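You operate a simulated robot arm through the tools that you are given. There is no shell and no other tool. Be economical: measure what you need, move in short steps, check, and stop when the job is done.

You run a simulated two-armed robot. Do the job below in one go: nothing can be reset, and whatever is moved stays where it is left.

Task
Open the middle drawer of the grey check bench, fetch the low white fitting with two yellow bands and set it in the inside of the grey check bench's middle drawer and shut the drawer again. Put the low white fitting with two blue bands on the red tray. Take the tall white fitting with two yellow bands and leave it in the purple crate. Pick up the tall white reducer with a yellow band over a blue band with one hand, pass it to the other hand and put it on the top of the cream heat cabinet. Put two of the green tags from the top of the grey ring bench on the top of the blue check bench. The order is free. Set down upright: low white fitting with two yellow bands, low white fitting with two blue bands, tall white fitting with two yellow bands, tall white reducer with a yellow band over a blue .

The check looks at the end state, three seconds after you hand in, the way a careful person would. Anything else that was tipped, shoved, dropped, spilled or broken makes it a failure.

Robot
Two 7-joint arms with two-finger parallel grippers on one trunk, on a base that drives. Base frame: it is fixed to the floor where the robot stands at the start and does not move with it; the origin is under the middle of the robot, x ahead of it, y to its left, z up. Lengths are in mm, angles in rad, forces in N, time in s.
The left shoulder is at the start at [60, 143, 928], the right one opposite. With the tool pointing down near the work surface each hand reaches from about 320 to 740 mm from the robot's upright axis, wherever it stands, measured 20 degrees to its own side. Places, roughly: green tag [-1000, -1750, 750]; green tag (8x5x2 cm) [-1500, -1800, 800]; inside of the grey check bench's middle drawer [800, 0, 600]; low white fitting with two blue ba (6x7x8 cm) [-1400, -100, 800]; low white fitting with two yellow  (7x8x8 cm) [-1400, 0, 800]; middle drawer of the grey check bench [700, 0, 600]; purple crate (42x24x13 cm) [-1100, -2500, 800]; red tray (9x11x2 cm) [1100, 400, 800]; tall white fitting with two yellow (7x8x11 cm) [-1400, -200, 900]; tall white reducer with a yellow b (7x8x11 cm) [-1300, -100, 900]; top of the blue check bench [900, -1300, 800]; top of the cream heat cabinet (29x20 cm) [1000, -1660, 1140]. Payload 1.57 kg a hand.
The tool frame of a hand sits at the grasp point between the pads (the TCP): z along the fingers, y along the line on which they close. The tips reach 30 mm beyond it. Largest opening 110 mm; finger width 24, thickness 12; the body of the gripper, 48 by 112 mm, starts 78 mm behind the TCP.
Orientation is that of the tool frame in the base frame, as a unit quaternion [w, x, y, z]. With the fingers straight down and closing along the base's y, the tool's x points along the base's -x, its y along +y and its z along -z.

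Tools
- The arms move only by the tool step_arm. It takes "left_increments", "right_increments" or both (then of equal length, played together; a hand with none holds still); each is a list that holds one entry, the list of rows, each a list of 7 numbers: the gripper command, from -1 (shut) to 1 (fully open), values between in proportion, then the shift along the tool's x, y, z in cm, then the turn, a rotation vector about the tool's x, y, z in rad. In form: [[[jaw, tx, ty, tz, ax, ay, az], ...]]. A call has 1 to 8 rows; each row is the pose to reach, as a shift and turn from the pose commanded when the call began, along the tool's axes at that moment. Rows are played at 5 a second. More than 50 mm and 0.15 rad between two rows, or a gripper value outside its range, and nothing of the call is played. Where a pose cannot be reached the arm comes as near as it can. A force on the tool above 40 N (or 10 N above the force at the start of the call, whichever is more), or a blocked arm, ends the call early, and 0.2 s more pass. The fingers move at their own pace (about 45 mm/s each) and stop on an object; they squeeze with about 21 N. The grip force told is the motor's: it shows also when the fingers shut on nothing. Time passes only in rows, and 0.2 s behind the last, so rows that repeat a pose let the fingers close. It gives the time, the measured TCP pose, the force on the tool (base axes), the opening and the grip force at its end, in the units of the frame above (readings bear some noise), with the torque about the TCP (base axes, N m) and any sound that the robot's microphone picked up.
- Cameras (640 x 400 px; columns grow to the right, rows downward): "scene" is now at [37.9, 7.1, 1523.4]; the picture's right is [0.12, -0.99, 0.00], its down [-0.85, -0.10, -0.52] and it looks along [0.52, 0.06, -0.85] (base axes); focal length 278 px, centre (320, 200). "left" rides on the left gripper at [70, -16, -141] in its tool frame; the picture's right is [0.23, 0.97, 0.00], its down [-0.85, 0.20, -0.48] and it looks along [-0.47, 0.11, 0.88] (tool axes); focal length 222 px, centre (320, 200). "right" rides on the right gripper at [70, 16, -141] in its tool frame; the picture's right is [-0.23, 0.97, 0.00], its down [-0.86, -0.20, -0.48] and it looks along [-0.47, -0.11, 0.88] (tool axes); focal length 222 px, centre (320, 200). There is no depth. A picture from a camera that has moved, and an enlarged one, comes with that camera's place and axes in the base frame and with its lens.
- camera(camera): a new picture of that camera. The clock stands still meanwhile.
- lift_body(by): slides the trunk up (or, below 0, down) by that many mm; the arms and the scene camera ride with it, the base frame stays. It gives what a move gives, with no picture.
- base_move(legs): drives the robot by 1 to 6 legs, each [ahead, left, turn to the left] in mm, mm and rad, along the robot's own axes; the way and the turn of a leg run together, so that a leg with both is an arc; at most 1500 mm and 3.142 rad a leg. The arms and the cameras ride along, it lands a little off, and it stops where it bumps. It gives what a move gives.
- pan_tilt(pan, tilt): turns the head with the scene camera to pan (to the left, within 1.501 rad either way) and tilt (down, from -0.506 to 1.204), counted from straight ahead of the robot. It gives what a move gives.
- inspect(camera, box): a new picture of the part [left, top, right, bottom] of that camera's present view, enlarged. The clock stands still meanwhile.
- job_done(): hands the job in; it is judged then, once.

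Go step by step. Nothing tells you exact positions but the pictures and the camera data: compare them with the known pose of the tool, close in by small moves and look again before you grip or let go. The budget is 217 turns and 220 pictures, counting those below and the enlarged ones. Unless the task says otherwise, let go and move clear before handing in.

The tools are called by a JSON object that holds its "name" and its "arguments". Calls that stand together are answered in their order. step_arm: Moves the arms, as the interface text tells. Its arguments: {"type":"object","properties":{"left_increments":{"type":"array"},"right_increments":{"type":"array"}},"required":[]} The other tools are called the same way: lift_body (by) slides the trunk up or down; base_move (legs) drives the base; pan_tilt (pan, tilt) turns the head that bears the scene camera; camera (camera) takes a picture; inspect (camera, box) takes an enlarged picture of a part of a camera's view; job_done () hands the job in.

At the start:

```text
clock: 0.0
left_tcp_pos: [376.8, 265.5, 1046.9]
left_tool_rot: [0.0, 0.0, 1.0, 0.0]
left_contact_force: [-0.6, -0.2, 0.0]
left_ft_torque: [0.05, -0.02, -0.01]
left_opening: 110.0
left_finger_force: 0.0
right_tcp_pos: [459.5, -176.5, 1096.2]
right_tool_rot: [0.0, 0.0, 1.0, -0.001]
right_contact_force: [0.9, -0.4, -0.3]
right_ft_torque: [0.02, -0.01, -0.01]
right_opening: 110.2
right_finger_force: 0.1
trunk travel left (down, up): [-527.0, 63.0]
robot x, y, heading: [1.1, 1.8, -0.004]
head pan, tilt: [0.12, 1.021]
```

scene: 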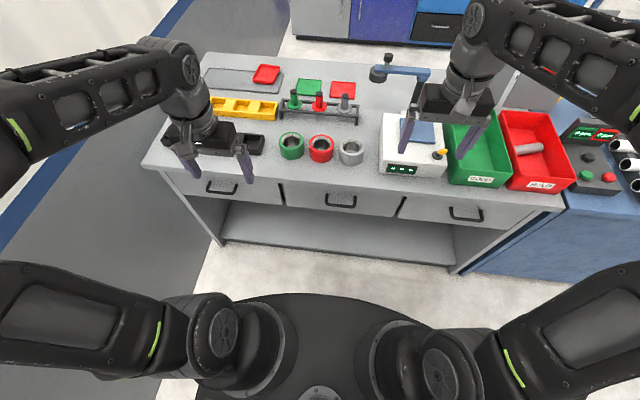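
right: 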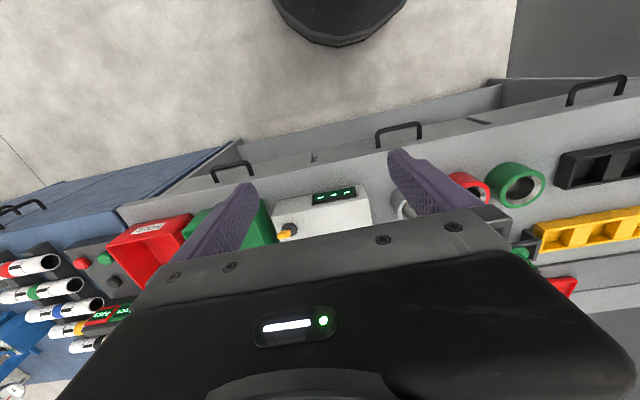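
left: 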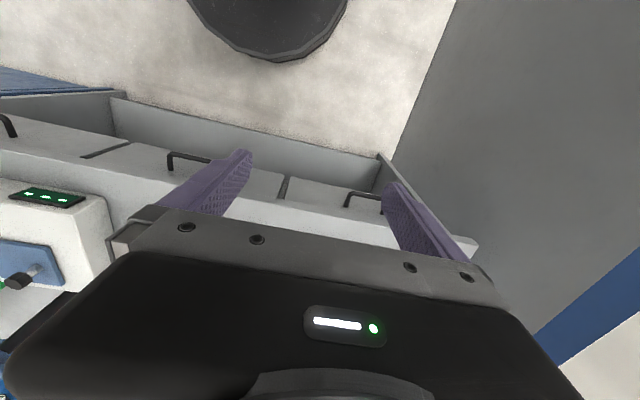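

I see the grey check bench ahead with three drawers, and both arms held high above it. I'll take a closer look at the middle drawer and the room before I move.

{"name": "inspect", "arguments": {"camera": "scene", "box": [180, 40, 500, 280]}}

{"name": "pan_tilt", "arguments": {"pan": 1.5, "tilt": 0.5}}

{"name": "camera", "arguments": {"camera": "scene"}}

{"name": "pan_tilt", "arguments": {"pan": -1.5, "tilt": 0.5}}

{"name": "camera", "arguments": {"camera": "scene"}}

{"name": "pan_tilt", "arguments": {"pan": 0, "tilt": 0.5}}

{"name": "camera", "arguments": {"camera": "scene"}}

```text
1.67 times, centred on (340, 160) of scene
camera zoom: at [37.9, 7.1, 1523.4], right [0.12, -0.99, 0.0], down [-0.85, -0.1, -0.52], along [0.52, 0.06, -0.85], focal length 463 px, centre (287, 267)
```

zoom: 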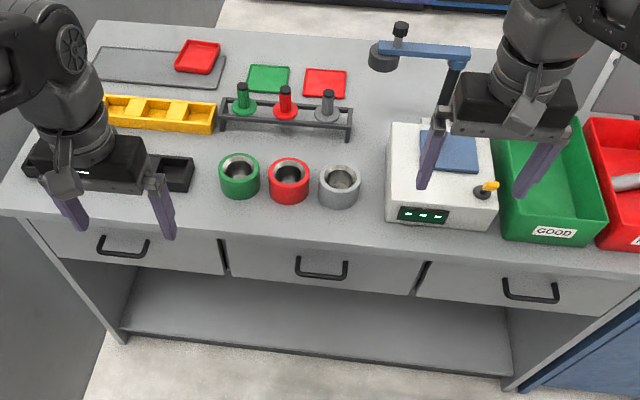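

```text
clock: 1.5
left_tcp_pos: [377.8, 265.1, 1046.8]
left_tool_rot: [0.0, 0.0, 1.0, 0.0]
left_contact_force: [0.1, 0.3, 0.5]
left_ft_torque: [0.0, 0.0, 0.01]
left_opening: 109.8
left_finger_force: 0.0
right_tcp_pos: [460.5, -177.2, 1094.7]
right_tool_rot: [-0.001, 0.0, 1.0, 0.001]
right_contact_force: [-0.5, 0.3, 0.7]
right_ft_torque: [-0.01, 0.05, 0.02]
right_opening: 110.1
right_finger_force: 0.0
trunk travel left (down, up): [-527.0, 63.0]
robot x, y, heading: [-0.4, 2.0, -0.001]
head pan, tilt: [1.499, 0.499]
```

```text
215 pictures are left
camera scene: at [-23.4, 89.7, 1565.9], right [1.0, -0.07, 0.0], down [-0.03, -0.48, -0.88], along [0.06, 0.88, -0.48], focal length 278 px, centre (320, 200)
```

scene: 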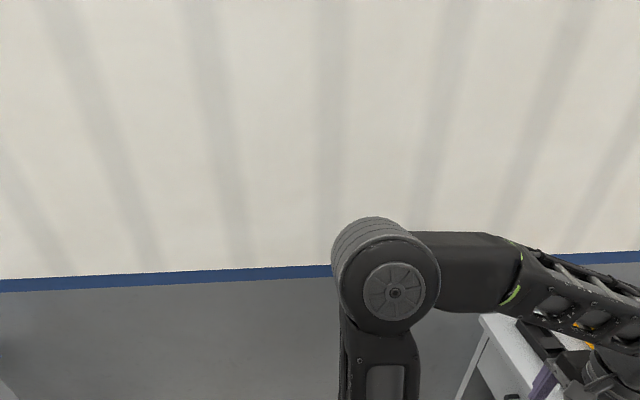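

```text
clock: 4.1
left_tcp_pos: [377.8, 266.1, 1046.0]
left_tool_rot: [0.0, -0.001, 1.0, 0.0]
left_contact_force: [-0.3, -0.2, -0.5]
left_ft_torque: [0.02, 0.0, 0.0]
left_opening: 110.1
left_finger_force: 0.1
right_tcp_pos: [459.2, -176.5, 1096.1]
right_tool_rot: [0.0, 0.0, 1.0, 0.0]
right_contact_force: [0.7, -0.6, 0.5]
right_ft_torque: [-0.01, 0.0, 0.0]
right_opening: 110.0
right_finger_force: 0.0
trunk travel left (down, up): [-527.0, 63.0]
robot x, y, heading: [1.1, 1.5, -0.003]
head pan, tilt: [-1.499, 0.499]
```

```text
214 pictures are left
camera scene: at [-23.4, -91.8, 1565.9], right [-1.0, -0.07, 0.0], down [-0.03, 0.48, -0.88], along [0.06, -0.88, -0.48], focal length 278 px, centre (320, 200)
```

scene: 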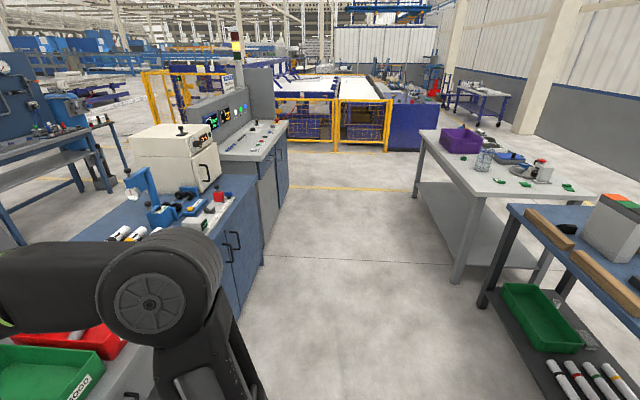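

```text
clock: 5.7
left_tcp_pos: [377.4, 265.6, 1045.8]
left_tool_rot: [0.0, 0.0, 1.0, 0.0]
left_contact_force: [-0.4, 0.0, 0.6]
left_ft_torque: [-0.02, -0.01, 0.02]
left_opening: 110.3
left_finger_force: 0.1
right_tcp_pos: [459.7, -177.1, 1095.3]
right_tool_rot: [0.0, 0.0, 1.0, -0.001]
right_contact_force: [0.1, 0.2, -0.7]
right_ft_torque: [0.02, 0.03, -0.02]
right_opening: 110.1
right_finger_force: 0.0
trunk travel left (down, up): [-527.0, 63.0]
robot x, y, heading: [-1.0, -0.1, 0.001]
head pan, tilt: [0.0, 0.499]
```

```text
213 pictures are left
camera scene: at [61.0, -1.2, 1565.9], right [0.0, -1.0, 0.0], down [-0.48, 0.0, -0.88], along [0.88, 0.0, -0.48], focal length 278 px, centre (320, 200)
```

scene: 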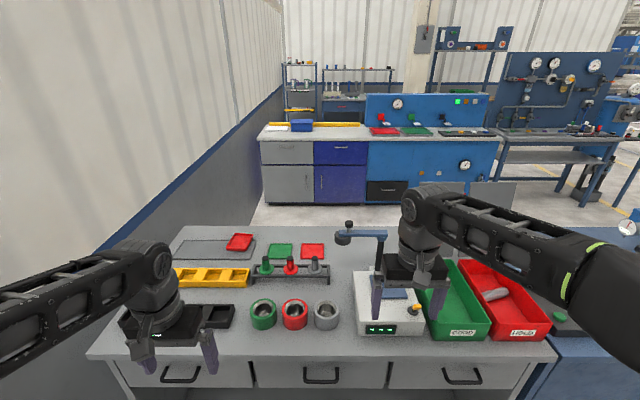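

The fittings' bench is behind me on the right, the ring bench is beyond it, and the red tray sits at about (1091, 369) near the bench's back left. First comes the drawer: I turn the right hand forward with its jaws closing vertically, ready for the handle.

{"name": "step_arm", "arguments": {"right_increments": [[[1, 0, 0, 0, -0.0864, -0.0864, 0.0864], [1, 0, 0, 0, -0.1727, -0.1727, 0.1727], [1, 0, 0, 0, -0.2591, -0.2591, 0.2591], [1, 0, 0, 0, -0.3454, -0.3454, 0.3454], [1, 0, 0, 0, -0.4318, -0.4318, 0.4318], [1, 0, 0, 0, -0.5182, -0.5182, 0.5182], [1, 0, 0, 0, -0.6045, -0.6045, 0.6045], [1, 0, 0, 0, -0.6909, -0.6909, 0.6909]]]}}

{"name": "step_arm", "arguments": {"right_increments": [[[1, 0, 0, 0, -0.0864, -0.0864, 0.0864], [1, 0, 0, 0, -0.1727, -0.1727, 0.1727], [1, 0, 0, 0, -0.2591, -0.2591, 0.2591], [1, 0, 0, 0, -0.3454, -0.3454, 0.3454], [1, 0, 0, 0, -0.4318, -0.4318, 0.4318], [1, 0, 0, 0, -0.5182, -0.5182, 0.5182]]]}}

{"name": "camera", "arguments": {"camera": "right"}}

{"name": "camera", "arguments": {"camera": "scene"}}

```text
clock: 7.5
left_tcp_pos: [376.9, 265.6, 1046.0]
left_tool_rot: [0.0, 0.0, 1.0, 0.001]
left_contact_force: [1.0, 0.0, 0.5]
left_ft_torque: [-0.02, 0.02, 0.0]
left_opening: 109.9
left_finger_force: 0.1
right_tcp_pos: [460.0, -176.3, 1096.8]
right_tool_rot: [0.326, 0.327, 0.826, 0.325]
right_contact_force: [0.9, -0.7, -0.1]
right_ft_torque: [-0.01, 0.02, -0.01]
right_opening: 109.9
right_finger_force: 0.1
trunk travel left (down, up): [-527.0, 63.0]
robot x, y, heading: [-0.4, 5.1, 0.003]
head pan, tilt: [0.0, 0.499]
```

```text
clock: 8.9
left_tcp_pos: [378.0, 267.0, 1045.5]
left_tool_rot: [0.0, -0.001, 1.0, -0.001]
left_contact_force: [-0.1, 1.3, 0.2]
left_ft_torque: [-0.06, 0.04, 0.03]
left_opening: 110.0
left_finger_force: 0.1
right_tcp_pos: [552.3, -155.6, 1113.8]
right_tool_rot: [0.501, 0.499, 0.5, 0.499]
right_contact_force: [-0.1, 0.3, -0.2]
right_ft_torque: [-0.01, 0.01, -0.1]
right_opening: 110.1
right_finger_force: 0.1
right hand out of reach, approached as far as the arm can: row 1, 2, 3, 4, 5, 6
trunk travel left (down, up): [-527.0, 63.0]
robot x, y, heading: [2.6, -1.3, -0.002]
head pan, tilt: [0.0, 0.499]
```

```text
212 pictures are left
camera right: at [413.1, -85.2, 1129.7], right [0.0, -0.23, 0.97], down [-0.48, -0.86, -0.2], along [0.88, -0.47, -0.11], focal length 222 px, centre (320, 200)
```

right: 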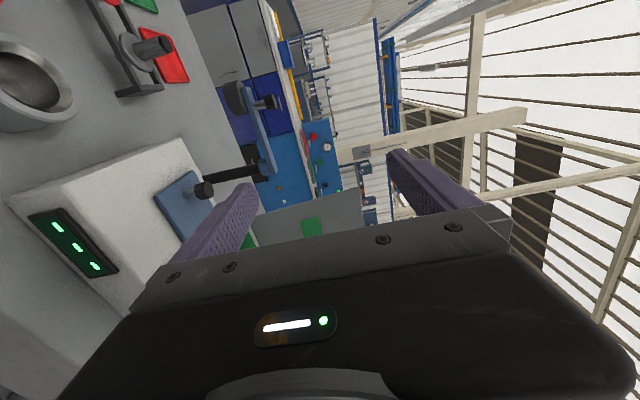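

```text
211 pictures are left
camera scene: at [62.4, 2.3, 1565.8], right [0.0, -1.0, 0.0], down [-0.48, 0.0, -0.88], along [0.88, 0.0, -0.48], focal length 278 px, centre (320, 200)
```

scene: 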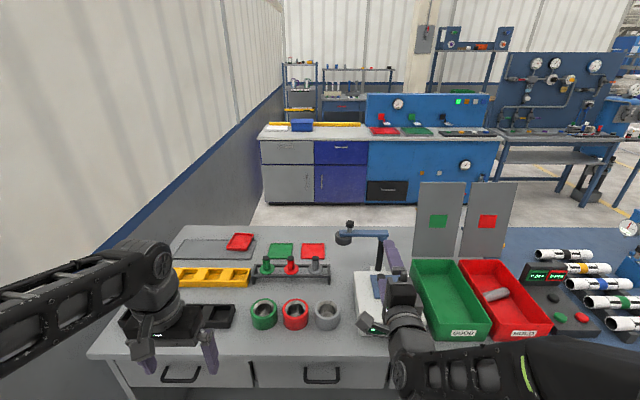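

The right hand now points forward. I back up 250 mm so the arms clear the bench, then lower the trunk to drawer height and look again.

{"name": "base_move", "arguments": {"legs": [[-250, 0, 0]]}}

{"name": "lift_body", "arguments": {"by": -320}}

{"name": "camera", "arguments": {"camera": "right"}}

{"name": "camera", "arguments": {"camera": "scene"}}

```text
clock: 10.7
left_tcp_pos: [127.1, 264.9, 1046.8]
left_tool_rot: [0.0, 0.001, 1.0, 0.0]
left_contact_force: [-0.1, 0.2, -0.6]
left_ft_torque: [0.01, -0.03, -0.01]
left_opening: 109.9
left_finger_force: 0.0
right_tcp_pos: [299.9, -158.2, 1113.2]
right_tool_rot: [0.501, 0.5, 0.499, 0.5]
right_contact_force: [-0.4, 0.4, -0.4]
right_ft_torque: [0.01, 0.01, 0.0]
right_opening: 110.1
right_finger_force: 0.1
trunk travel left (down, up): [-527.0, 63.0]
robot x, y, heading: [-249.0, 0.9, -0.003]
head pan, tilt: [0.0, 0.499]
```

```text
clock: 13.9
left_tcp_pos: [126.4, 265.1, 726.5]
left_tool_rot: [0.0, 0.001, 1.0, 0.0]
left_contact_force: [0.2, 0.3, -0.1]
left_ft_torque: [0.01, -0.03, 0.0]
left_opening: 110.1
left_finger_force: 0.0
right_tcp_pos: [301.3, -157.9, 792.6]
right_tool_rot: [0.5, 0.501, 0.499, 0.499]
right_contact_force: [0.8, 0.1, -0.2]
right_ft_torque: [0.02, -0.01, 0.0]
right_opening: 110.2
right_finger_force: 0.1
trunk travel left (down, up): [-207.0, 383.0]
robot x, y, heading: [-248.3, 2.8, 0.005]
head pan, tilt: [0.0, 0.499]
```

```text
210 pictures are left
camera right: at [161.6, -88.0, 809.9], right [0.0, -0.23, 0.97], down [-0.48, -0.85, -0.2], along [0.88, -0.47, -0.11], focal length 222 px, centre (320, 200)
```

right: 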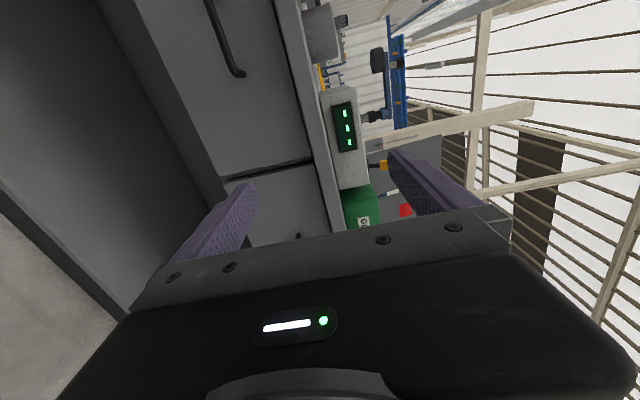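

```text
209 pictures are left
camera scene: at [-189.5, -1.0, 1245.9], right [0.0, -1.0, 0.0], down [-0.48, 0.0, -0.88], along [0.88, 0.0, -0.48], focal length 278 px, centre (320, 200)
```

scene: 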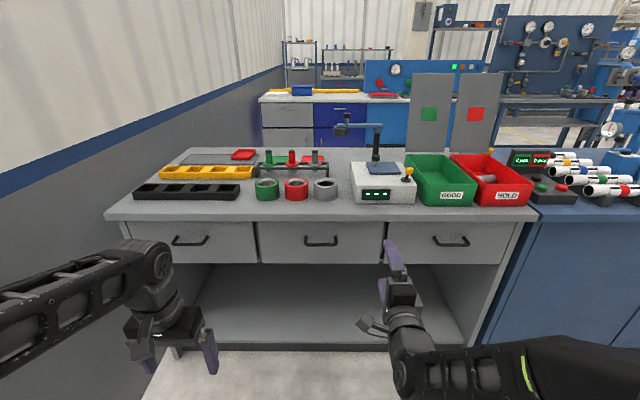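

The drawer handle's bar is at roughly (553, -4, 683), with the bench edge at x≈535 and its top at z≈800. I bring the right hand in front of the handle, standing off.

{"name": "step_arm", "arguments": {"right_increments": [[[0.6, 2.57, -1.8, 2.0, 0, 0, 0], [0.6, 5.1, -3.6, 4, 0, 0, 0], [0.6, 7.7, -5.4, 6, 0, 0, 0], [0.6, 10.2, -7.2, 8, 0, 0, 0], [0.6, 12.8, -9, 10, 0, 0, 0], [0.6, 15.4, -10.8, 12, 0, 0, 0]]]}}

{"name": "camera", "arguments": {"camera": "right"}}

{"name": "camera", "arguments": {"camera": "scene"}}

```text
clock: 15.3
left_tcp_pos: [127.1, 265.4, 726.7]
left_tool_rot: [-0.001, 0.001, 1.0, 0.0]
left_contact_force: [0.6, -1.2, 0.9]
left_ft_torque: [0.0, 0.01, 0.0]
left_opening: 109.9
left_finger_force: 0.1
right_tcp_pos: [422.4, -4.4, 685.5]
right_tool_rot: [0.501, 0.501, 0.5, 0.499]
right_contact_force: [0.2, 0.4, 0.6]
right_ft_torque: [0.01, 0.03, -0.01]
right_opening: 87.9
right_finger_force: 0.0
trunk travel left (down, up): [-207.0, 383.0]
robot x, y, heading: [-248.6, 0.4, -0.004]
head pan, tilt: [0.0, 0.499]
```

```text
208 pictures are left
camera right: at [282.3, 65.7, 702.0], right [0.0, -0.23, 0.97], down [-0.48, -0.85, -0.2], along [0.88, -0.47, -0.11], focal length 222 px, centre (320, 200)
```

right: 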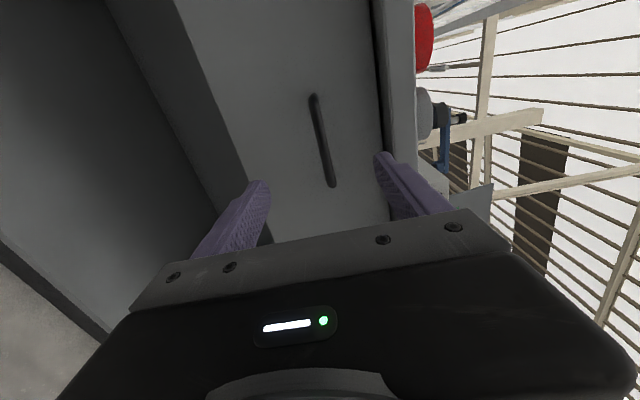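

```text
207 pictures are left
camera scene: at [-189.5, -1.0, 1245.9], right [0.0, -1.0, 0.0], down [-0.48, 0.0, -0.88], along [0.88, 0.0, -0.48], focal length 278 px, centre (320, 200)
```

scene: 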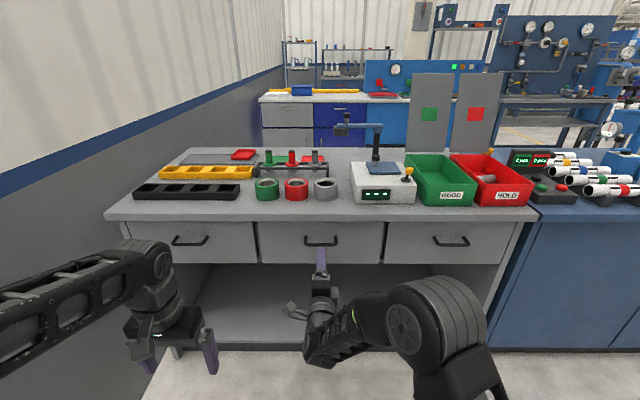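

From the wrist view the handle bar is at x≈555, y≈-6, z≈690. I move in around it and close on it.

{"name": "step_arm", "arguments": {"right_increments": [[[0.2, 0, 0.45, 4, 0, 0, 0], [0.0, 0, 0.45, 8, 0, 0, 0], [0.0, 0, 0.45, 10.5, 0, 0, 0], [0.0, 0, 0.45, 12.5, 0, 0, 0]]]}}

{"name": "camera", "arguments": {"camera": "right"}}

```text
clock: 16.5
left_tcp_pos: [124.2, 264.2, 726.1]
left_tool_rot: [0.002, 0.001, 1.0, 0.0]
left_contact_force: [-0.1, 0.3, -0.9]
left_ft_torque: [0.0, 0.01, -0.02]
left_opening: 109.9
left_finger_force: 0.1
right_tcp_pos: [542.2, -4.4, 690.1]
right_tool_rot: [0.5, 0.5, 0.5, 0.5]
right_contact_force: [-21.1, -3.7, 4.5]
right_ft_torque: [-0.08, -0.44, -0.31]
right_opening: 55.1
right_finger_force: 0.0
trunk travel left (down, up): [-207.0, 383.0]
robot x, y, heading: [-250.8, -3.2, -0.005]
head pan, tilt: [0.0, 0.499]
stopped in row 4 (right hand): the force on the tool passed its limit at 43 N (the readings are from after the stop); the commanded pose is now the measured one
```

```text
206 pictures are left
camera right: at [403.4, 65.7, 706.7], right [0.0, -0.23, 0.97], down [-0.48, -0.85, -0.2], along [0.88, -0.47, -0.11], focal length 222 px, centre (320, 200)
```

right: 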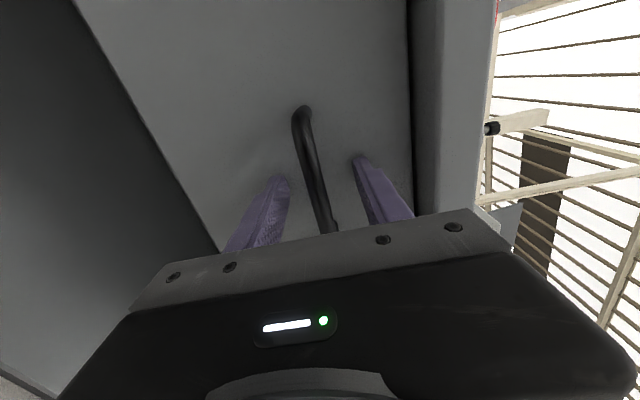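

The fingertips touch the drawer face with the bar between the fingers. I back off 4 mm, close on the bar and start pulling.

{"name": "step_arm", "arguments": {"right_increments": [[[0, 0, 0, -0.4, 0, 0, 0], [-1, 0, 0, -0.4, 0, 0, 0], [-1, 0, 0, -0.4, 0, 0, 0], [-1, 0, 0, -0.4, 0, 0, 0], [-1, 0, 0, -0.4, 0, 0, 0]]]}}

{"name": "step_arm", "arguments": {"right_increments": [[[-1, 0, 0, -2, 0, 0, 0], [-1, 0, 0, -4, 0, 0, 0], [-1, 0, 0, -6, 0, 0, 0], [-1, 0, 0, -8, 0, 0, 0]]]}}

{"name": "camera", "arguments": {"camera": "scene"}}

```text
clock: 17.7
left_tcp_pos: [126.8, 265.0, 726.3]
left_tool_rot: [0.0, 0.001, 1.0, 0.0]
left_contact_force: [0.5, 0.0, 1.1]
left_ft_torque: [-0.01, 0.0, -0.04]
left_opening: 110.1
left_finger_force: 0.1
right_tcp_pos: [542.2, -3.5, 690.1]
right_tool_rot: [0.5, 0.5, 0.5, 0.5]
right_contact_force: [1.3, 0.1, 7.6]
right_ft_torque: [-0.01, 0.06, 0.0]
right_opening: 11.8
right_finger_force: 26.5
trunk travel left (down, up): [-207.0, 383.0]
robot x, y, heading: [-250.5, 4.0, -0.006]
head pan, tilt: [0.0, 0.499]
```

```text
clock: 18.7
left_tcp_pos: [125.6, 264.7, 727.9]
left_tool_rot: [0.001, 0.0, 1.0, 0.001]
left_contact_force: [0.5, -0.4, 0.7]
left_ft_torque: [-0.02, 0.01, -0.04]
left_opening: 109.9
left_finger_force: 0.0
right_tcp_pos: [459.7, -3.9, 691.6]
right_tool_rot: [0.501, 0.5, 0.5, 0.499]
right_contact_force: [-0.2, 1.1, 14.1]
right_ft_torque: [-0.01, 0.25, 0.29]
right_opening: 12.0
right_finger_force: 28.7
trunk travel left (down, up): [-207.0, 383.0]
robot x, y, heading: [-251.4, 0.3, 0.0]
head pan, tilt: [0.0, 0.499]
```

```text
205 pictures are left
camera scene: at [-191.6, -0.9, 1246.0], right [0.0, -1.0, 0.0], down [-0.48, 0.0, -0.88], along [0.88, 0.0, -0.48], focal length 278 px, centre (320, 200)
```

scene: 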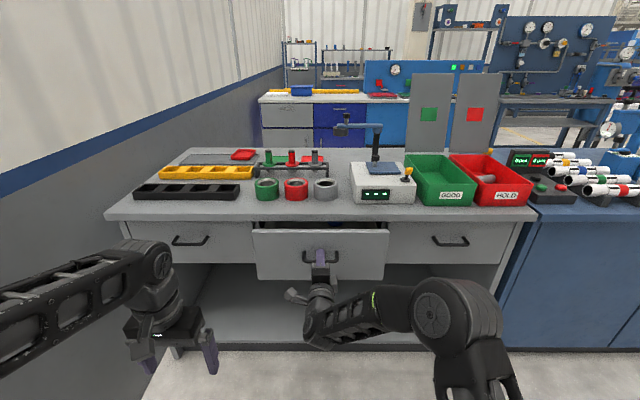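

The drawer slides freely, so I keep pulling.

{"name": "step_arm", "arguments": {"right_increments": [[[-1, 0, -0.1, -2.5, 0, 0, 0], [-1, 0, -0.1, -5, 0, 0, 0], [-1, 0, -0.1, -7.5, 0, 0, 0], [-1, 0, -0.1, -10, 0, 0, 0], [-1, 0, -0.1, -12.5, 0, 0, 0], [-1, 0, -0.1, -15, 0, 0, 0]]]}}

{"name": "camera", "arguments": {"camera": "scene"}}

```text
clock: 20.1
left_tcp_pos: [126.4, 264.8, 727.4]
left_tool_rot: [0.001, 0.001, 1.0, 0.0]
left_contact_force: [0.0, 0.0, 0.3]
left_ft_torque: [-0.01, 0.07, 0.01]
left_opening: 109.9
left_finger_force: 0.0
right_tcp_pos: [310.5, -2.8, 689.3]
right_tool_rot: [0.501, 0.5, 0.498, 0.5]
right_contact_force: [-0.9, 4.5, 27.0]
right_ft_torque: [-0.2, 0.36, -0.24]
right_opening: 11.8
right_finger_force: 29.5
trunk travel left (down, up): [-207.0, 383.0]
robot x, y, heading: [-250.1, 2.4, -0.005]
head pan, tilt: [0.0, 0.499]
```

```text
204 pictures are left
camera scene: at [-192.5, -0.7, 1246.1], right [0.0, -1.0, 0.0], down [-0.48, 0.0, -0.88], along [0.88, 0.0, -0.48], focal length 278 px, centre (320, 200)
```

scene: 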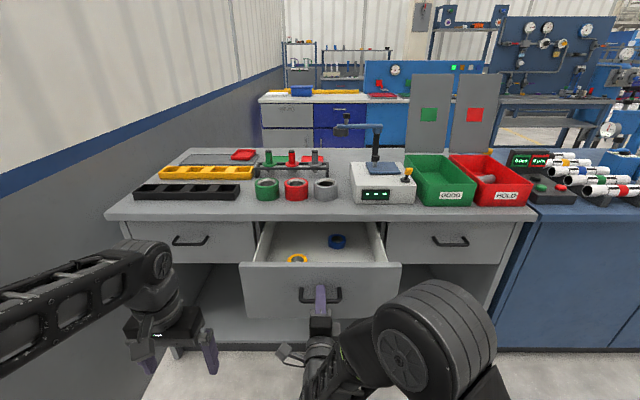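

The drawer is about 230 mm open, with a blue ring and a yellow ring inside it. I let go and back off.

{"name": "step_arm", "arguments": {"right_increments": [[[0, 0, 0, 0, 0, 0, 0], [0, 0, 0, 0, 0, 0, 0], [0, 0, 0, -2, 0, 0, 0], [0, 0, 0, -6, 0, 0, 0]]]}}

{"name": "base_move", "arguments": {"legs": [[-250, 0, 0]]}}

{"name": "camera", "arguments": {"camera": "scene"}}

```text
clock: 21.1
left_tcp_pos: [126.9, 264.4, 727.3]
left_tool_rot: [0.0, 0.001, 1.0, 0.0]
left_contact_force: [0.5, -0.7, -0.6]
left_ft_torque: [0.02, 0.0, 0.04]
left_opening: 109.9
left_finger_force: 0.2
right_tcp_pos: [251.6, -4.3, 688.9]
right_tool_rot: [0.499, 0.501, 0.501, 0.499]
right_contact_force: [-0.4, -0.8, 0.8]
right_ft_torque: [0.03, -0.02, -0.01]
right_opening: 55.0
right_finger_force: 0.1
trunk travel left (down, up): [-207.0, 383.0]
robot x, y, heading: [-249.6, -2.2, 0.001]
head pan, tilt: [0.0, 0.499]
```

```text
clock: 22.9
left_tcp_pos: [-125.3, 266.1, 727.3]
left_tool_rot: [0.0, 0.002, 1.0, 0.0]
left_contact_force: [0.4, 0.3, 0.1]
left_ft_torque: [0.02, 0.05, 0.01]
left_opening: 110.0
left_finger_force: 0.0
right_tcp_pos: [-0.7, -3.9, 689.0]
right_tool_rot: [0.501, 0.501, 0.5, 0.498]
right_contact_force: [0.1, 0.8, -1.0]
right_ft_torque: [0.0, 0.02, -0.07]
right_opening: 55.2
right_finger_force: 0.1
trunk travel left (down, up): [-207.0, 383.0]
robot x, y, heading: [-502.7, 3.2, -0.006]
head pan, tilt: [0.0, 0.499]
```

```text
203 pictures are left
camera scene: at [-442.5, -0.4, 1245.9], right [0.0, -1.0, 0.0], down [-0.48, 0.0, -0.88], along [0.88, 0.0, -0.48], focal length 278 px, centre (320, 200)
```

scene: 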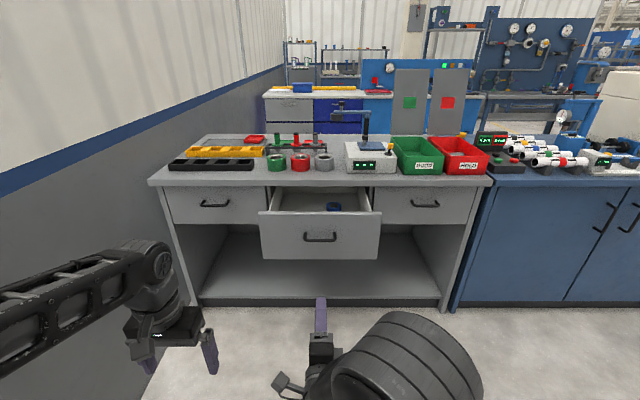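

The drawer is open. Now I raise the trunk and fold the right hand back to point down.

{"name": "lift_body", "arguments": {"by": 350}}

{"name": "step_arm", "arguments": {"right_increments": [[[1, -2.5, 0, -0.6, 0.0864, 0.0864, -0.0864], [1, -5, 0, -1.2, 0.1727, 0.1727, -0.1727], [1, -7.5, 0, -1.8, 0.2591, 0.2591, -0.2591], [1, -10, 0, -2.4, 0.3454, 0.3454, -0.3454], [1, -12.5, 0, -3, 0.4318, 0.4318, -0.4318], [1, -15, 0, -3.6, 0.5182, 0.5182, -0.5182], [1, -17.5, 0, -4, 0.6045, 0.6045, -0.6045], [1, -20, 0, -4, 0.6909, 0.6909, -0.6909]]]}}

{"name": "step_arm", "arguments": {"right_increments": [[[1, 0, 0, 0, 0.0864, 0.0864, -0.0864], [1, 0, 0, 0, 0.1727, 0.1727, -0.1727], [1, 0, 0, 0, 0.2591, 0.2591, -0.2591], [1, 0, 0, 0, 0.3454, 0.3454, -0.3454], [1, 0, 0, 0, 0.4318, 0.4318, -0.4318], [1, 0, 0, 0, 0.5182, 0.5182, -0.5182]]]}}

{"name": "base_move", "arguments": {"legs": [[100, 0, 0], [0, 0, -1.571], [0, 0, -1.571]]}}

{"name": "camera", "arguments": {"camera": "scene"}}

```text
clock: 26.3
left_tcp_pos: [-125.4, 264.9, 1077.0]
left_tool_rot: [0.001, 0.003, 1.0, 0.0]
left_contact_force: [0.1, 0.9, -0.7]
left_ft_torque: [-0.02, -0.03, 0.06]
left_opening: 110.2
left_finger_force: 0.0
right_tcp_pos: [-0.1, -3.3, 1038.2]
right_tool_rot: [0.5, 0.501, 0.5, 0.498]
right_contact_force: [1.1, -1.0, -0.4]
right_ft_torque: [-0.03, 0.0, 0.01]
right_opening: 55.1
right_finger_force: 0.0
trunk travel left (down, up): [-557.0, 33.0]
robot x, y, heading: [-505.1, 1.9, -0.0]
head pan, tilt: [0.0, 0.499]
```

```text
clock: 28.1
left_tcp_pos: [-123.5, 264.0, 1076.3]
left_tool_rot: [0.0, 0.002, 1.0, 0.0]
left_contact_force: [0.5, 0.8, 0.1]
left_ft_torque: [-0.01, 0.02, -0.03]
left_opening: 110.0
left_finger_force: 0.1
right_tcp_pos: [-40.6, -204.3, 1038.2]
right_tool_rot: [0.248, 0.251, 0.901, 0.25]
right_contact_force: [0.5, 0.6, -0.6]
right_ft_torque: [-0.02, 0.04, -0.01]
right_opening: 110.1
right_finger_force: 0.0
right hand out of reach, approached as far as the arm can: row 2, 3, 4, 5, 6
trunk travel left (down, up): [-557.0, 33.0]
robot x, y, heading: [-501.2, 1.0, -0.005]
head pan, tilt: [0.0, 0.499]
```

```text
clock: 29.5
left_tcp_pos: [-124.6, 264.3, 1075.4]
left_tool_rot: [-0.001, 0.002, 1.0, 0.0]
left_contact_force: [0.5, 0.2, 1.2]
left_ft_torque: [-0.03, -0.02, -0.01]
left_opening: 109.8
left_finger_force: 0.1
right_tcp_pos: [-40.6, -202.7, 1038.1]
right_tool_rot: [-0.003, 0.002, 1.0, -0.001]
right_contact_force: [0.5, 0.3, 0.3]
right_ft_torque: [-0.03, 0.02, 0.04]
right_opening: 109.9
right_finger_force: 0.2
trunk travel left (down, up): [-557.0, 33.0]
robot x, y, heading: [-503.6, 0.9, -0.006]
head pan, tilt: [0.0, 0.499]
```

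```text
clock: 38.3
left_tcp_pos: [-776.7, -272.4, 1076.6]
left_tool_rot: [0.0, 1.0, 0.008, 0.001]
left_contact_force: [0.1, 0.4, -0.2]
left_ft_torque: [0.01, 0.01, 0.01]
left_opening: 110.1
left_finger_force: 0.1
right_tcp_pos: [-870.6, 194.6, 1038.8]
right_tool_rot: [0.0, 1.0, 0.009, 0.002]
right_contact_force: [-0.6, 0.0, 0.5]
right_ft_torque: [0.0, 0.02, 0.0]
right_opening: 109.9
right_finger_force: 0.1
trunk travel left (down, up): [-557.0, 33.0]
robot x, y, heading: [-404.6, 2.0, -3.123]
head pan, tilt: [0.0, 0.499]
```

```text
202 pictures are left
camera scene: at [-465.1, -1.5, 1595.9], right [-0.02, 1.0, 0.0], down [0.48, 0.01, -0.88], along [-0.88, -0.01, -0.48], focal length 278 px, centre (320, 200)
```

scene: 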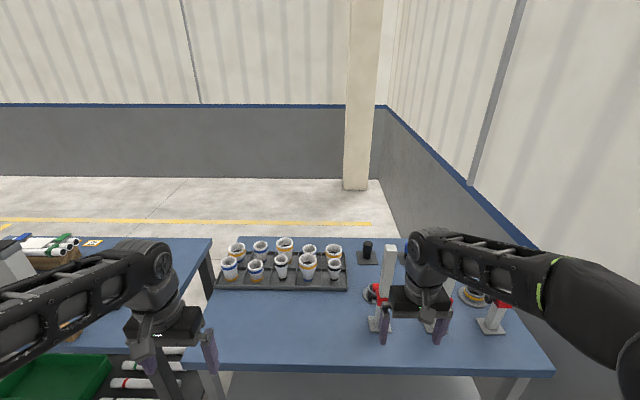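

The fittings stand in a black rack on the blue bench ahead. I zoom in on it.

{"name": "inspect", "arguments": {"camera": "scene", "box": [200, 220, 360, 320]}}

```text
4.00 times, centred on (280, 270) of scene
camera zoom: at [-465.1, -1.5, 1595.9], right [-0.02, 1.0, 0.0], down [0.48, 0.01, -0.88], along [-0.88, -0.01, -0.48], focal length 1111 px, centre (480, -80)
```

zoom: 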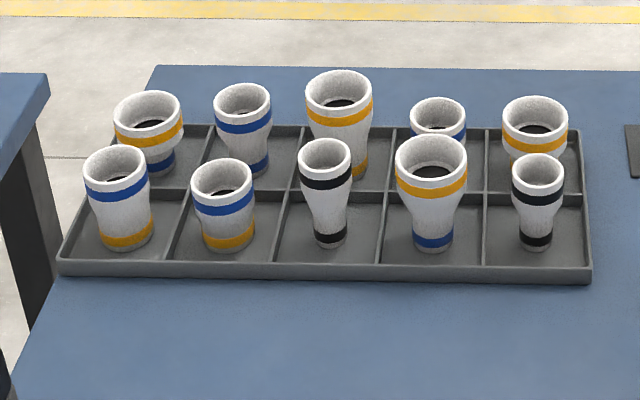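

Identified: back row, far right is the low yellow/yellow (≈-1386, 42); next to it at y≈-57 is the low blue/blue; the middle, at y≈-163, is the tall yellow/yellow. The front row, 4th, is the reducer (≈-1283, -57). I drive closer and check under the bench for base clearance.

{"name": "base_move", "arguments": {"legs": [[150, 0, -0.018]]}}

{"name": "pan_tilt", "arguments": {"pan": 0, "tilt": 0.9}}

{"name": "camera", "arguments": {"camera": "scene"}}

{"name": "camera", "arguments": {"camera": "left"}}

```text
clock: 39.8
left_tcp_pos: [-930.8, -263.2, 1077.6]
left_tool_rot: [0.0, 1.0, -0.001, -0.001]
left_contact_force: [0.0, -0.7, 0.1]
left_ft_torque: [-0.01, -0.04, 0.01]
left_opening: 109.9
left_finger_force: 0.0
right_tcp_pos: [-1010.2, 202.4, 1039.3]
right_tool_rot: [0.0, 1.0, 0.001, 0.009]
right_contact_force: [0.3, 0.0, 0.0]
right_ft_torque: [0.03, -0.03, 0.0]
right_opening: 110.1
right_finger_force: 0.0
trunk travel left (down, up): [-557.0, 33.0]
robot x, y, heading: [-551.6, 2.9, 3.14]
head pan, tilt: [0.0, 0.499]
stopped in leg 1: the force on the tool passed its limit at 53 N (the readings are from after the stop); the commanded pose is now the measured one
```

```text
clock: 40.6
left_tcp_pos: [-929.7, -264.2, 1076.1]
left_tool_rot: [0.0, 1.0, 0.0, 0.0]
left_contact_force: [-0.1, 0.8, -0.8]
left_ft_torque: [0.0, -0.02, 0.0]
left_opening: 110.0
left_finger_force: 0.1
right_tcp_pos: [-1010.1, 202.9, 1040.0]
right_tool_rot: [-0.001, 1.0, 0.0, 0.01]
right_contact_force: [0.1, 0.0, -0.5]
right_ft_torque: [0.02, 0.01, -0.02]
right_opening: 109.9
right_finger_force: 0.0
trunk travel left (down, up): [-557.0, 33.0]
robot x, y, heading: [-556.1, -0.6, 3.138]
head pan, tilt: [0.0, 0.901]
```

```text
200 pictures are left
camera scene: at [-597.3, -1.5, 1562.1], right [0.0, 1.0, 0.0], down [0.78, 0.0, -0.62], along [-0.62, 0.0, -0.78], focal length 278 px, centre (320, 200)
```

scene: 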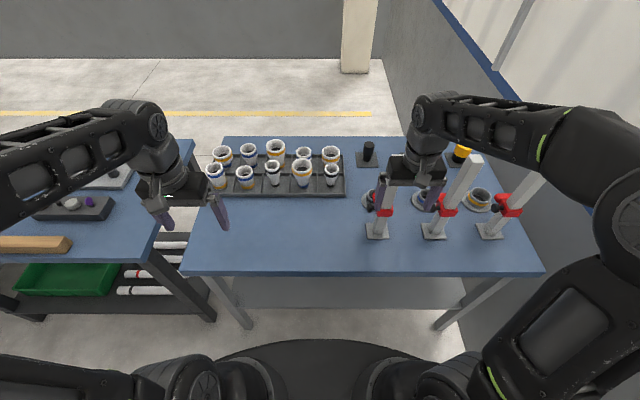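

```text
199 pictures are left
camera left: at [-860.3, -248.6, 1218.2], right [0.22, -0.97, 0.0], down [-0.86, -0.2, 0.48], along [-0.47, -0.11, -0.88], focal length 222 px, centre (320, 200)
```

left: 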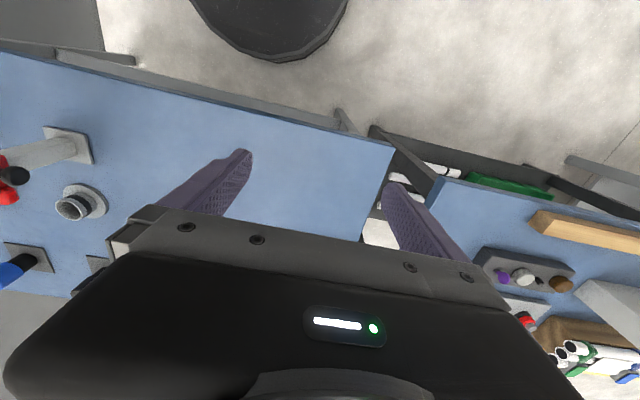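

The right hand bumped something on the way: there are upright clamp posts on the right side of the bench. I check their state.

{"name": "inspect", "arguments": {"camera": "scene", "box": [340, 90, 560, 250]}}

{"name": "camera", "arguments": {"camera": "right"}}

```text
2.50 times, centred on (450, 170) of scene
camera zoom: at [-597.3, -1.5, 1562.1], right [0.0, 1.0, 0.0], down [0.78, 0.0, -0.62], along [-0.62, 0.0, -0.78], focal length 694 px, centre (-5, 275)
```

zoom: 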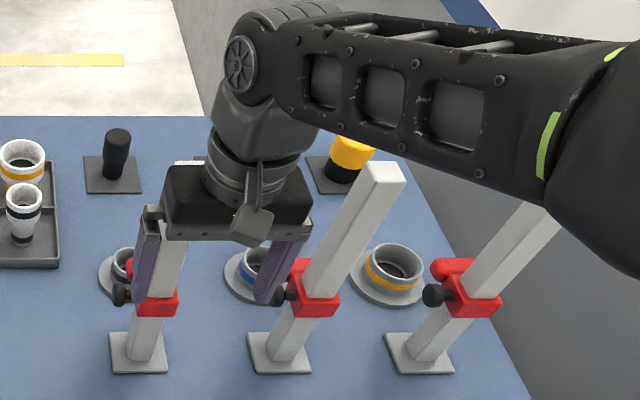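

```text
197 pictures are left
camera right: at [-941.3, 186.4, 1181.5], right [-0.23, -0.97, 0.0], down [-0.86, 0.2, 0.46], along [-0.45, 0.11, -0.89], focal length 222 px, centre (320, 200)
```

right: 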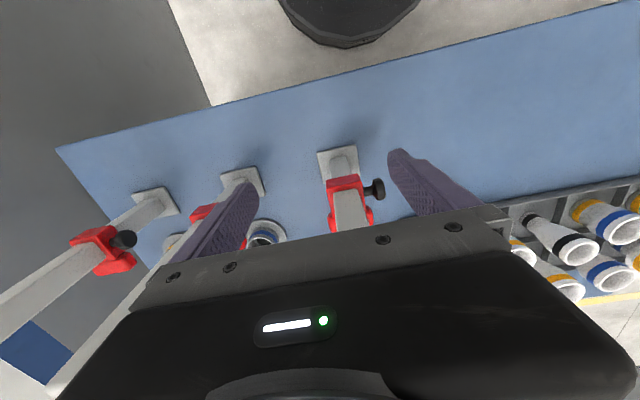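

I back off straight to free the post, then check whether the posts stand as before.

{"name": "base_move", "arguments": {"legs": [[-150, 0, 0]]}}

{"name": "pan_tilt", "arguments": {"pan": 0, "tilt": 0.5}}

{"name": "inspect", "arguments": {"camera": "scene", "box": [320, 200, 560, 360]}}

{"name": "camera", "arguments": {"camera": "right"}}

```text
clock: 42.0
left_tcp_pos: [-779.8, -265.1, 1076.7]
left_tool_rot: [0.0, 1.0, -0.001, -0.001]
left_contact_force: [0.2, 0.6, 0.6]
left_ft_torque: [0.01, 0.01, -0.02]
left_opening: 110.0
left_finger_force: 0.1
right_tcp_pos: [-860.9, 201.0, 1038.6]
right_tool_rot: [0.0, 1.0, 0.0, 0.007]
right_contact_force: [0.7, 0.3, -0.1]
right_ft_torque: [0.0, 0.02, 0.0]
right_opening: 110.0
right_finger_force: 0.0
trunk travel left (down, up): [-557.0, 33.0]
robot x, y, heading: [-397.2, -2.9, 3.143]
head pan, tilt: [0.0, 0.901]
```

```text
clock: 42.9
left_tcp_pos: [-780.3, -264.9, 1075.9]
left_tool_rot: [-0.001, 1.0, -0.001, 0.0]
left_contact_force: [0.2, -0.3, -0.5]
left_ft_torque: [0.01, 0.0, 0.01]
left_opening: 109.9
left_finger_force: 0.1
right_tcp_pos: [-861.1, 202.6, 1039.0]
right_tool_rot: [0.0, 1.0, 0.0, 0.008]
right_contact_force: [0.5, -0.7, 0.4]
right_ft_torque: [0.03, 0.01, 0.03]
right_opening: 110.0
right_finger_force: 0.0
trunk travel left (down, up): [-557.0, 33.0]
robot x, y, heading: [-404.5, 1.2, 3.14]
head pan, tilt: [0.0, 0.499]
```

```text
2.50 times, centred on (440, 280) of scene
camera zoom: at [-463.4, -1.8, 1595.8], right [0.0, 1.0, 0.0], down [0.48, 0.0, -0.88], along [-0.88, 0.0, -0.48], focal length 694 px, centre (20, 0)
```

zoom: 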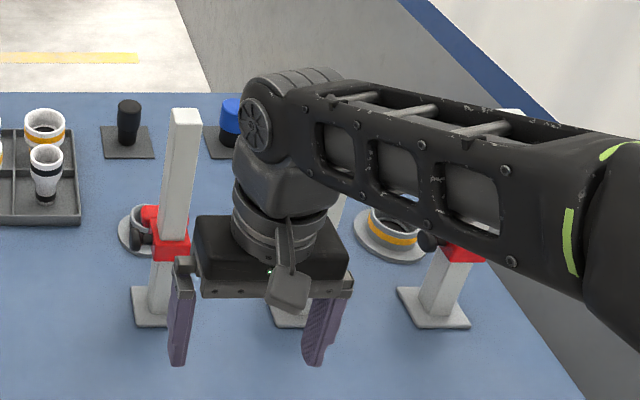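

```text
195 pictures are left
camera right: at [-792.2, 185.8, 1181.6], right [-0.23, -0.97, 0.0], down [-0.86, 0.2, 0.46], along [-0.45, 0.11, -0.89], focal length 222 px, centre (320, 200)
```

right: 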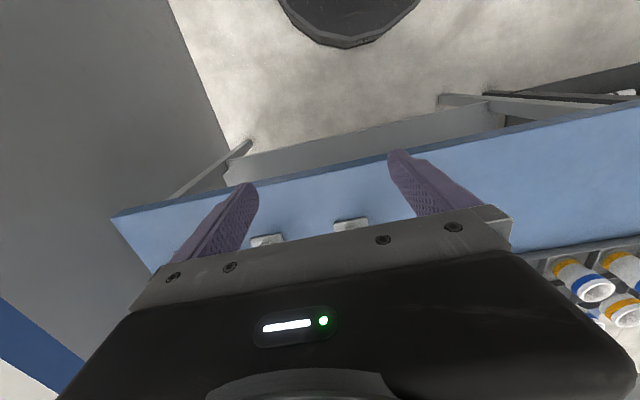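

The posts are fine: the first still stands vertical at about (-1082, 178), 320 mm tall. I pull the right hand back, inward and up, then approach shifted 150 mm to the left of the posts.

{"name": "step_arm", "arguments": {"right_increments": [[[1, 2, 1.5, -2.5, 0, 0, 0], [1, 4, 3, -5, 0, 0, 0], [1, 6, 4.5, -7.5, 0, 0, 0], [1, 8, 5, -10, 0, 0, 0]]]}}

{"name": "base_move", "arguments": {"legs": [[0, 150, 0], [270, 0, 0]]}}

{"name": "pan_tilt", "arguments": {"pan": 0, "tilt": 0.9}}

{"name": "camera", "arguments": {"camera": "scene"}}

{"name": "camera", "arguments": {"camera": "left"}}

```text
clock: 43.9
left_tcp_pos: [-780.0, -265.1, 1076.7]
left_tool_rot: [0.0, 1.0, -0.001, -0.001]
left_contact_force: [-0.1, 0.0, 0.3]
left_ft_torque: [0.01, 0.03, -0.03]
left_opening: 110.0
left_finger_force: 0.1
right_tcp_pos: [-786.6, 154.5, 1136.0]
right_tool_rot: [0.003, 1.0, -0.001, 0.007]
right_contact_force: [-0.3, -0.1, 1.4]
right_ft_torque: [0.03, 0.01, 0.01]
right_opening: 109.8
right_finger_force: 0.1
right hand out of reach, approached as far as the arm can: row 4
trunk travel left (down, up): [-557.0, 33.0]
robot x, y, heading: [-401.2, -5.4, 3.143]
head pan, tilt: [0.0, 0.499]
```

```text
clock: 46.8
left_tcp_pos: [-1053.6, -416.0, 1076.6]
left_tool_rot: [0.0, 1.0, -0.001, 0.001]
left_contact_force: [-0.4, 0.7, -0.1]
left_ft_torque: [0.0, -0.05, -0.01]
left_opening: 110.2
left_finger_force: 0.1
right_tcp_pos: [-1059.4, 3.7, 1134.8]
right_tool_rot: [0.004, 1.0, -0.001, 0.007]
right_contact_force: [0.8, 0.1, -0.1]
right_ft_torque: [0.0, -0.05, 0.01]
right_opening: 109.9
right_finger_force: 0.0
trunk travel left (down, up): [-557.0, 33.0]
robot x, y, heading: [-672.2, -149.9, 3.136]
head pan, tilt: [0.0, 0.499]
```

```text
clock: 47.6
left_tcp_pos: [-1052.0, -416.6, 1075.3]
left_tool_rot: [0.0, 1.0, -0.001, 0.0]
left_contact_force: [-0.5, -1.0, 0.3]
left_ft_torque: [-0.02, -0.02, 0.03]
left_opening: 109.9
left_finger_force: 0.0
right_tcp_pos: [-1057.9, 5.0, 1134.8]
right_tool_rot: [0.004, 1.0, -0.001, 0.007]
right_contact_force: [0.8, 0.5, -0.1]
right_ft_torque: [-0.01, 0.0, 0.0]
right_opening: 110.2
right_finger_force: 0.0
trunk travel left (down, up): [-557.0, 33.0]
robot x, y, heading: [-675.2, -152.7, 3.14]
head pan, tilt: [0.0, 0.901]
```

```text
194 pictures are left
camera scene: at [-720.0, -152.6, 1562.1], right [0.0, 1.0, 0.0], down [0.78, 0.0, -0.62], along [-0.62, 0.0, -0.78], focal length 278 px, centre (320, 200)
```

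scene: 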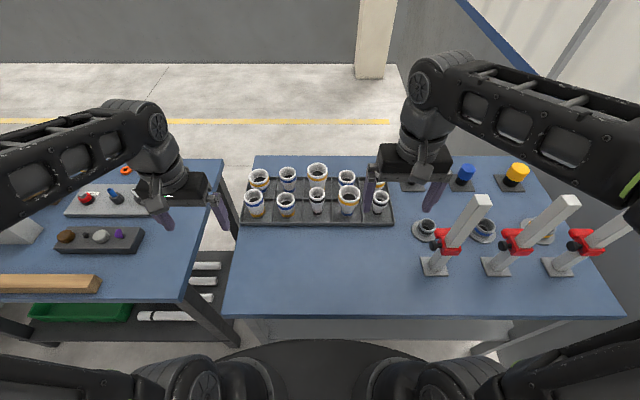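

```text
193 pictures are left
camera left: at [-982.8, -399.8, 1218.2], right [0.23, -0.97, 0.0], down [-0.86, -0.2, 0.48], along [-0.47, -0.11, -0.88], focal length 222 px, centre (320, 200)
```

left: 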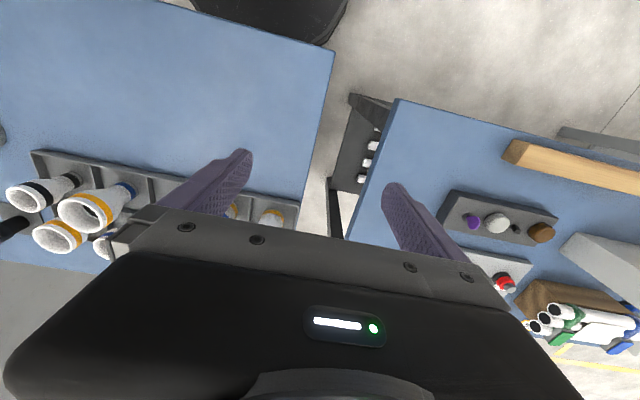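

The layout is clear now. I zoom in on the rack to locate the fittings precisely.

{"name": "inspect", "arguments": {"camera": "scene", "box": [230, 150, 400, 240]}}

```text
3.76 times, centred on (315, 195) of scene
camera zoom: at [-720.0, -152.6, 1562.1], right [0.0, 1.0, 0.0], down [0.78, 0.0, -0.62], along [-0.62, 0.0, -0.78], focal length 1045 px, centre (339, 219)
```

zoom: 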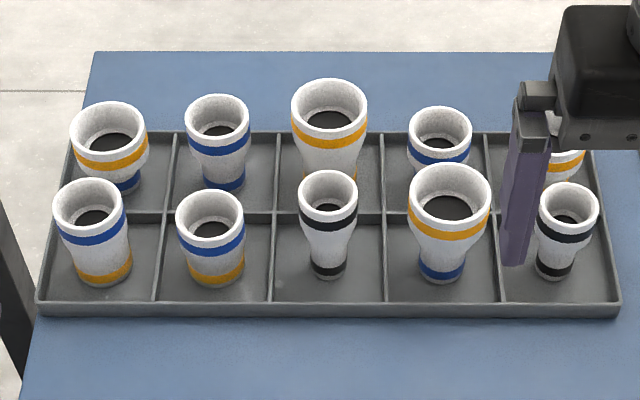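

The low blue fitting is at about (-1366, -62), rim at z≈880. I move the left hand above it with the jaws set to ~76 mm.

{"name": "step_arm", "arguments": {"left_increments": [[[0.38, -4.0, -3, 0, 0, 0, 0], [0.38, -8, -6, 0, 0, 0, 0], [0.38, -12, -9, 0, 0, 0, 0], [0.38, -16, -12.5, 0, 0, 0, 0], [0.38, -20, -16, 1, 0, 0, 0], [0.38, -24, -19.5, 2, 0, 0, 0], [0.38, -27, -23.5, 3, 0, 0, 0], [0.38, -29, -27.5, 4, 0, 0, 0]]]}}

{"name": "step_arm", "arguments": {"left_increments": [[[0.38, -0.8, -2.7, 0.5, 0, 0, 0], [0.38, -1.6, -5.4, 1, 0, 0, 0], [0.38, -2.4, -8, 1.5, 0, 0, 0], [0.38, -2.4, -8, 1.5, 0, 0, 0]]]}}

{"name": "camera", "arguments": {"camera": "left"}}

{"name": "camera", "arguments": {"camera": "scene"}}

```text
refused: row 4 steps farther than a row can; nothing moved
```

```text
clock: 48.6
left_tcp_pos: [-1075.4, -335.0, 1062.8]
left_tool_rot: [0.0, 1.0, -0.001, 0.0]
left_contact_force: [-0.1, 0.0, 0.2]
left_ft_torque: [0.02, 0.01, 0.01]
left_opening: 76.0
left_finger_force: 0.0
right_tcp_pos: [-1058.4, 2.0, 1135.4]
right_tool_rot: [0.004, 1.0, -0.001, 0.007]
right_contact_force: [0.0, 0.6, 0.7]
right_ft_torque: [0.03, -0.01, 0.0]
right_opening: 110.1
right_finger_force: 0.1
trunk travel left (down, up): [-557.0, 33.0]
robot x, y, heading: [-675.5, -151.6, 3.137]
head pan, tilt: [0.0, 0.901]
```

```text
191 pictures are left
camera left: at [-1006.2, -319.1, 1203.7], right [0.23, -0.97, 0.0], down [-0.85, -0.2, 0.48], along [-0.47, -0.11, -0.88], focal length 222 px, centre (320, 200)
```

left: 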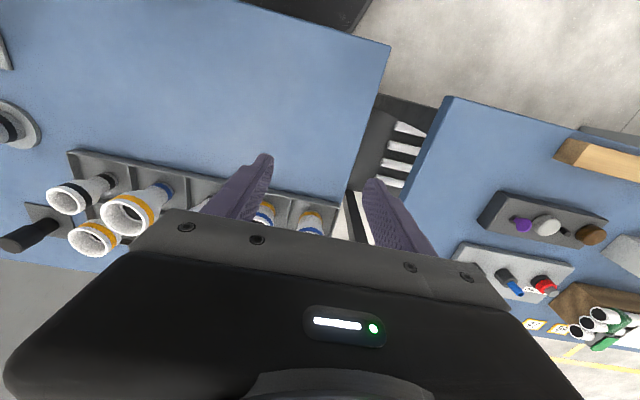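

```text
190 pictures are left
camera scene: at [-719.4, -153.0, 1562.1], right [0.0, 1.0, 0.0], down [0.78, 0.0, -0.62], along [-0.62, 0.0, -0.78], focal length 278 px, centre (320, 200)
```

scene: 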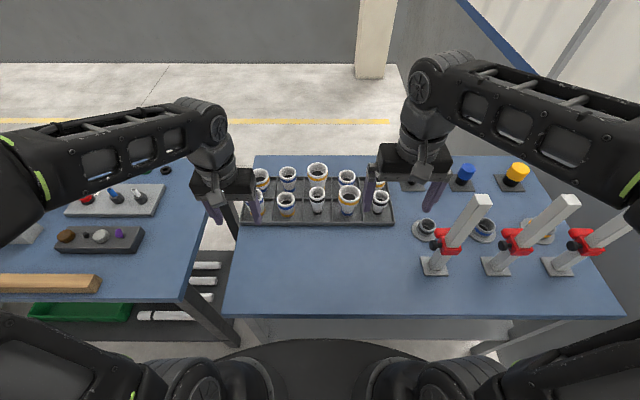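

{"name": "step_arm", "arguments": {"left_increments": [[[0.38, -3.4, -3.2, 0.4, 0, 0, 0], [0.38, -6.8, -6.4, 0.8, 0, 0, 0], [0.38, -10.2, -9.6, 1.2, 0, 0, 0], [0.38, -13.6, -12.8, 1.6, 0, 0, 0], [0.38, -17, -16, 2.0, 0, 0, 0], [0.38, -20.4, -19.2, 2.4, 0, 0, 0], [0.38, -23.8, -22.4, 2.8, 0, 0, 0], [0.38, -27.2, -25.6, 3.2, 0, 0, 0]]]}}

{"name": "camera", "arguments": {"camera": "left"}}

{"name": "camera", "arguments": {"camera": "scene"}}

```text
clock: 50.4
left_tcp_pos: [-1278.3, -142.0, 1037.9]
left_tool_rot: [-0.001, 1.0, -0.001, 0.0]
left_contact_force: [0.4, 0.6, -0.4]
left_ft_torque: [-0.02, -0.01, 0.0]
left_opening: 75.8
left_finger_force: 0.1
left hand out of reach, approached as far as the arm can: row 7, 8
right_tcp_pos: [-1057.6, 4.6, 1135.4]
right_tool_rot: [0.004, 1.0, -0.001, 0.007]
right_contact_force: [-0.5, -0.4, 0.5]
right_ft_torque: [-0.03, -0.01, -0.03]
right_opening: 110.1
right_finger_force: 0.0
trunk travel left (down, up): [-557.0, 33.0]
robot x, y, heading: [-672.9, -149.8, 3.141]
head pan, tilt: [0.0, 0.901]
```

```text
189 pictures are left
camera left: at [-1208.6, -125.9, 1179.1], right [0.22, -0.97, 0.0], down [-0.86, -0.2, 0.48], along [-0.47, -0.11, -0.88], focal length 222 px, centre (320, 200)
```

left: 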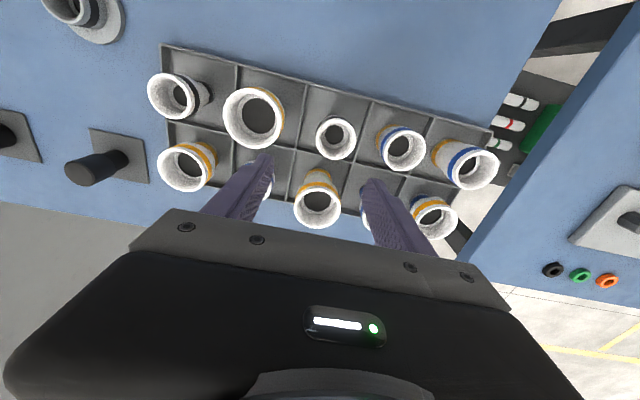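

```text
188 pictures are left
camera scene: at [-719.9, -151.5, 1562.0], right [0.0, 1.0, 0.0], down [0.78, 0.0, -0.62], along [-0.62, 0.0, -0.78], focal length 278 px, centre (320, 200)
```

scene: 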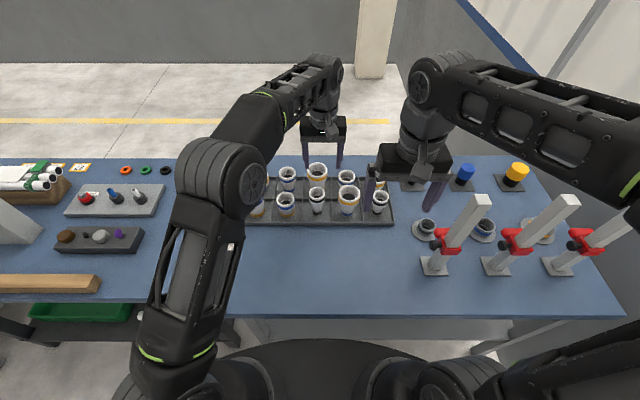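

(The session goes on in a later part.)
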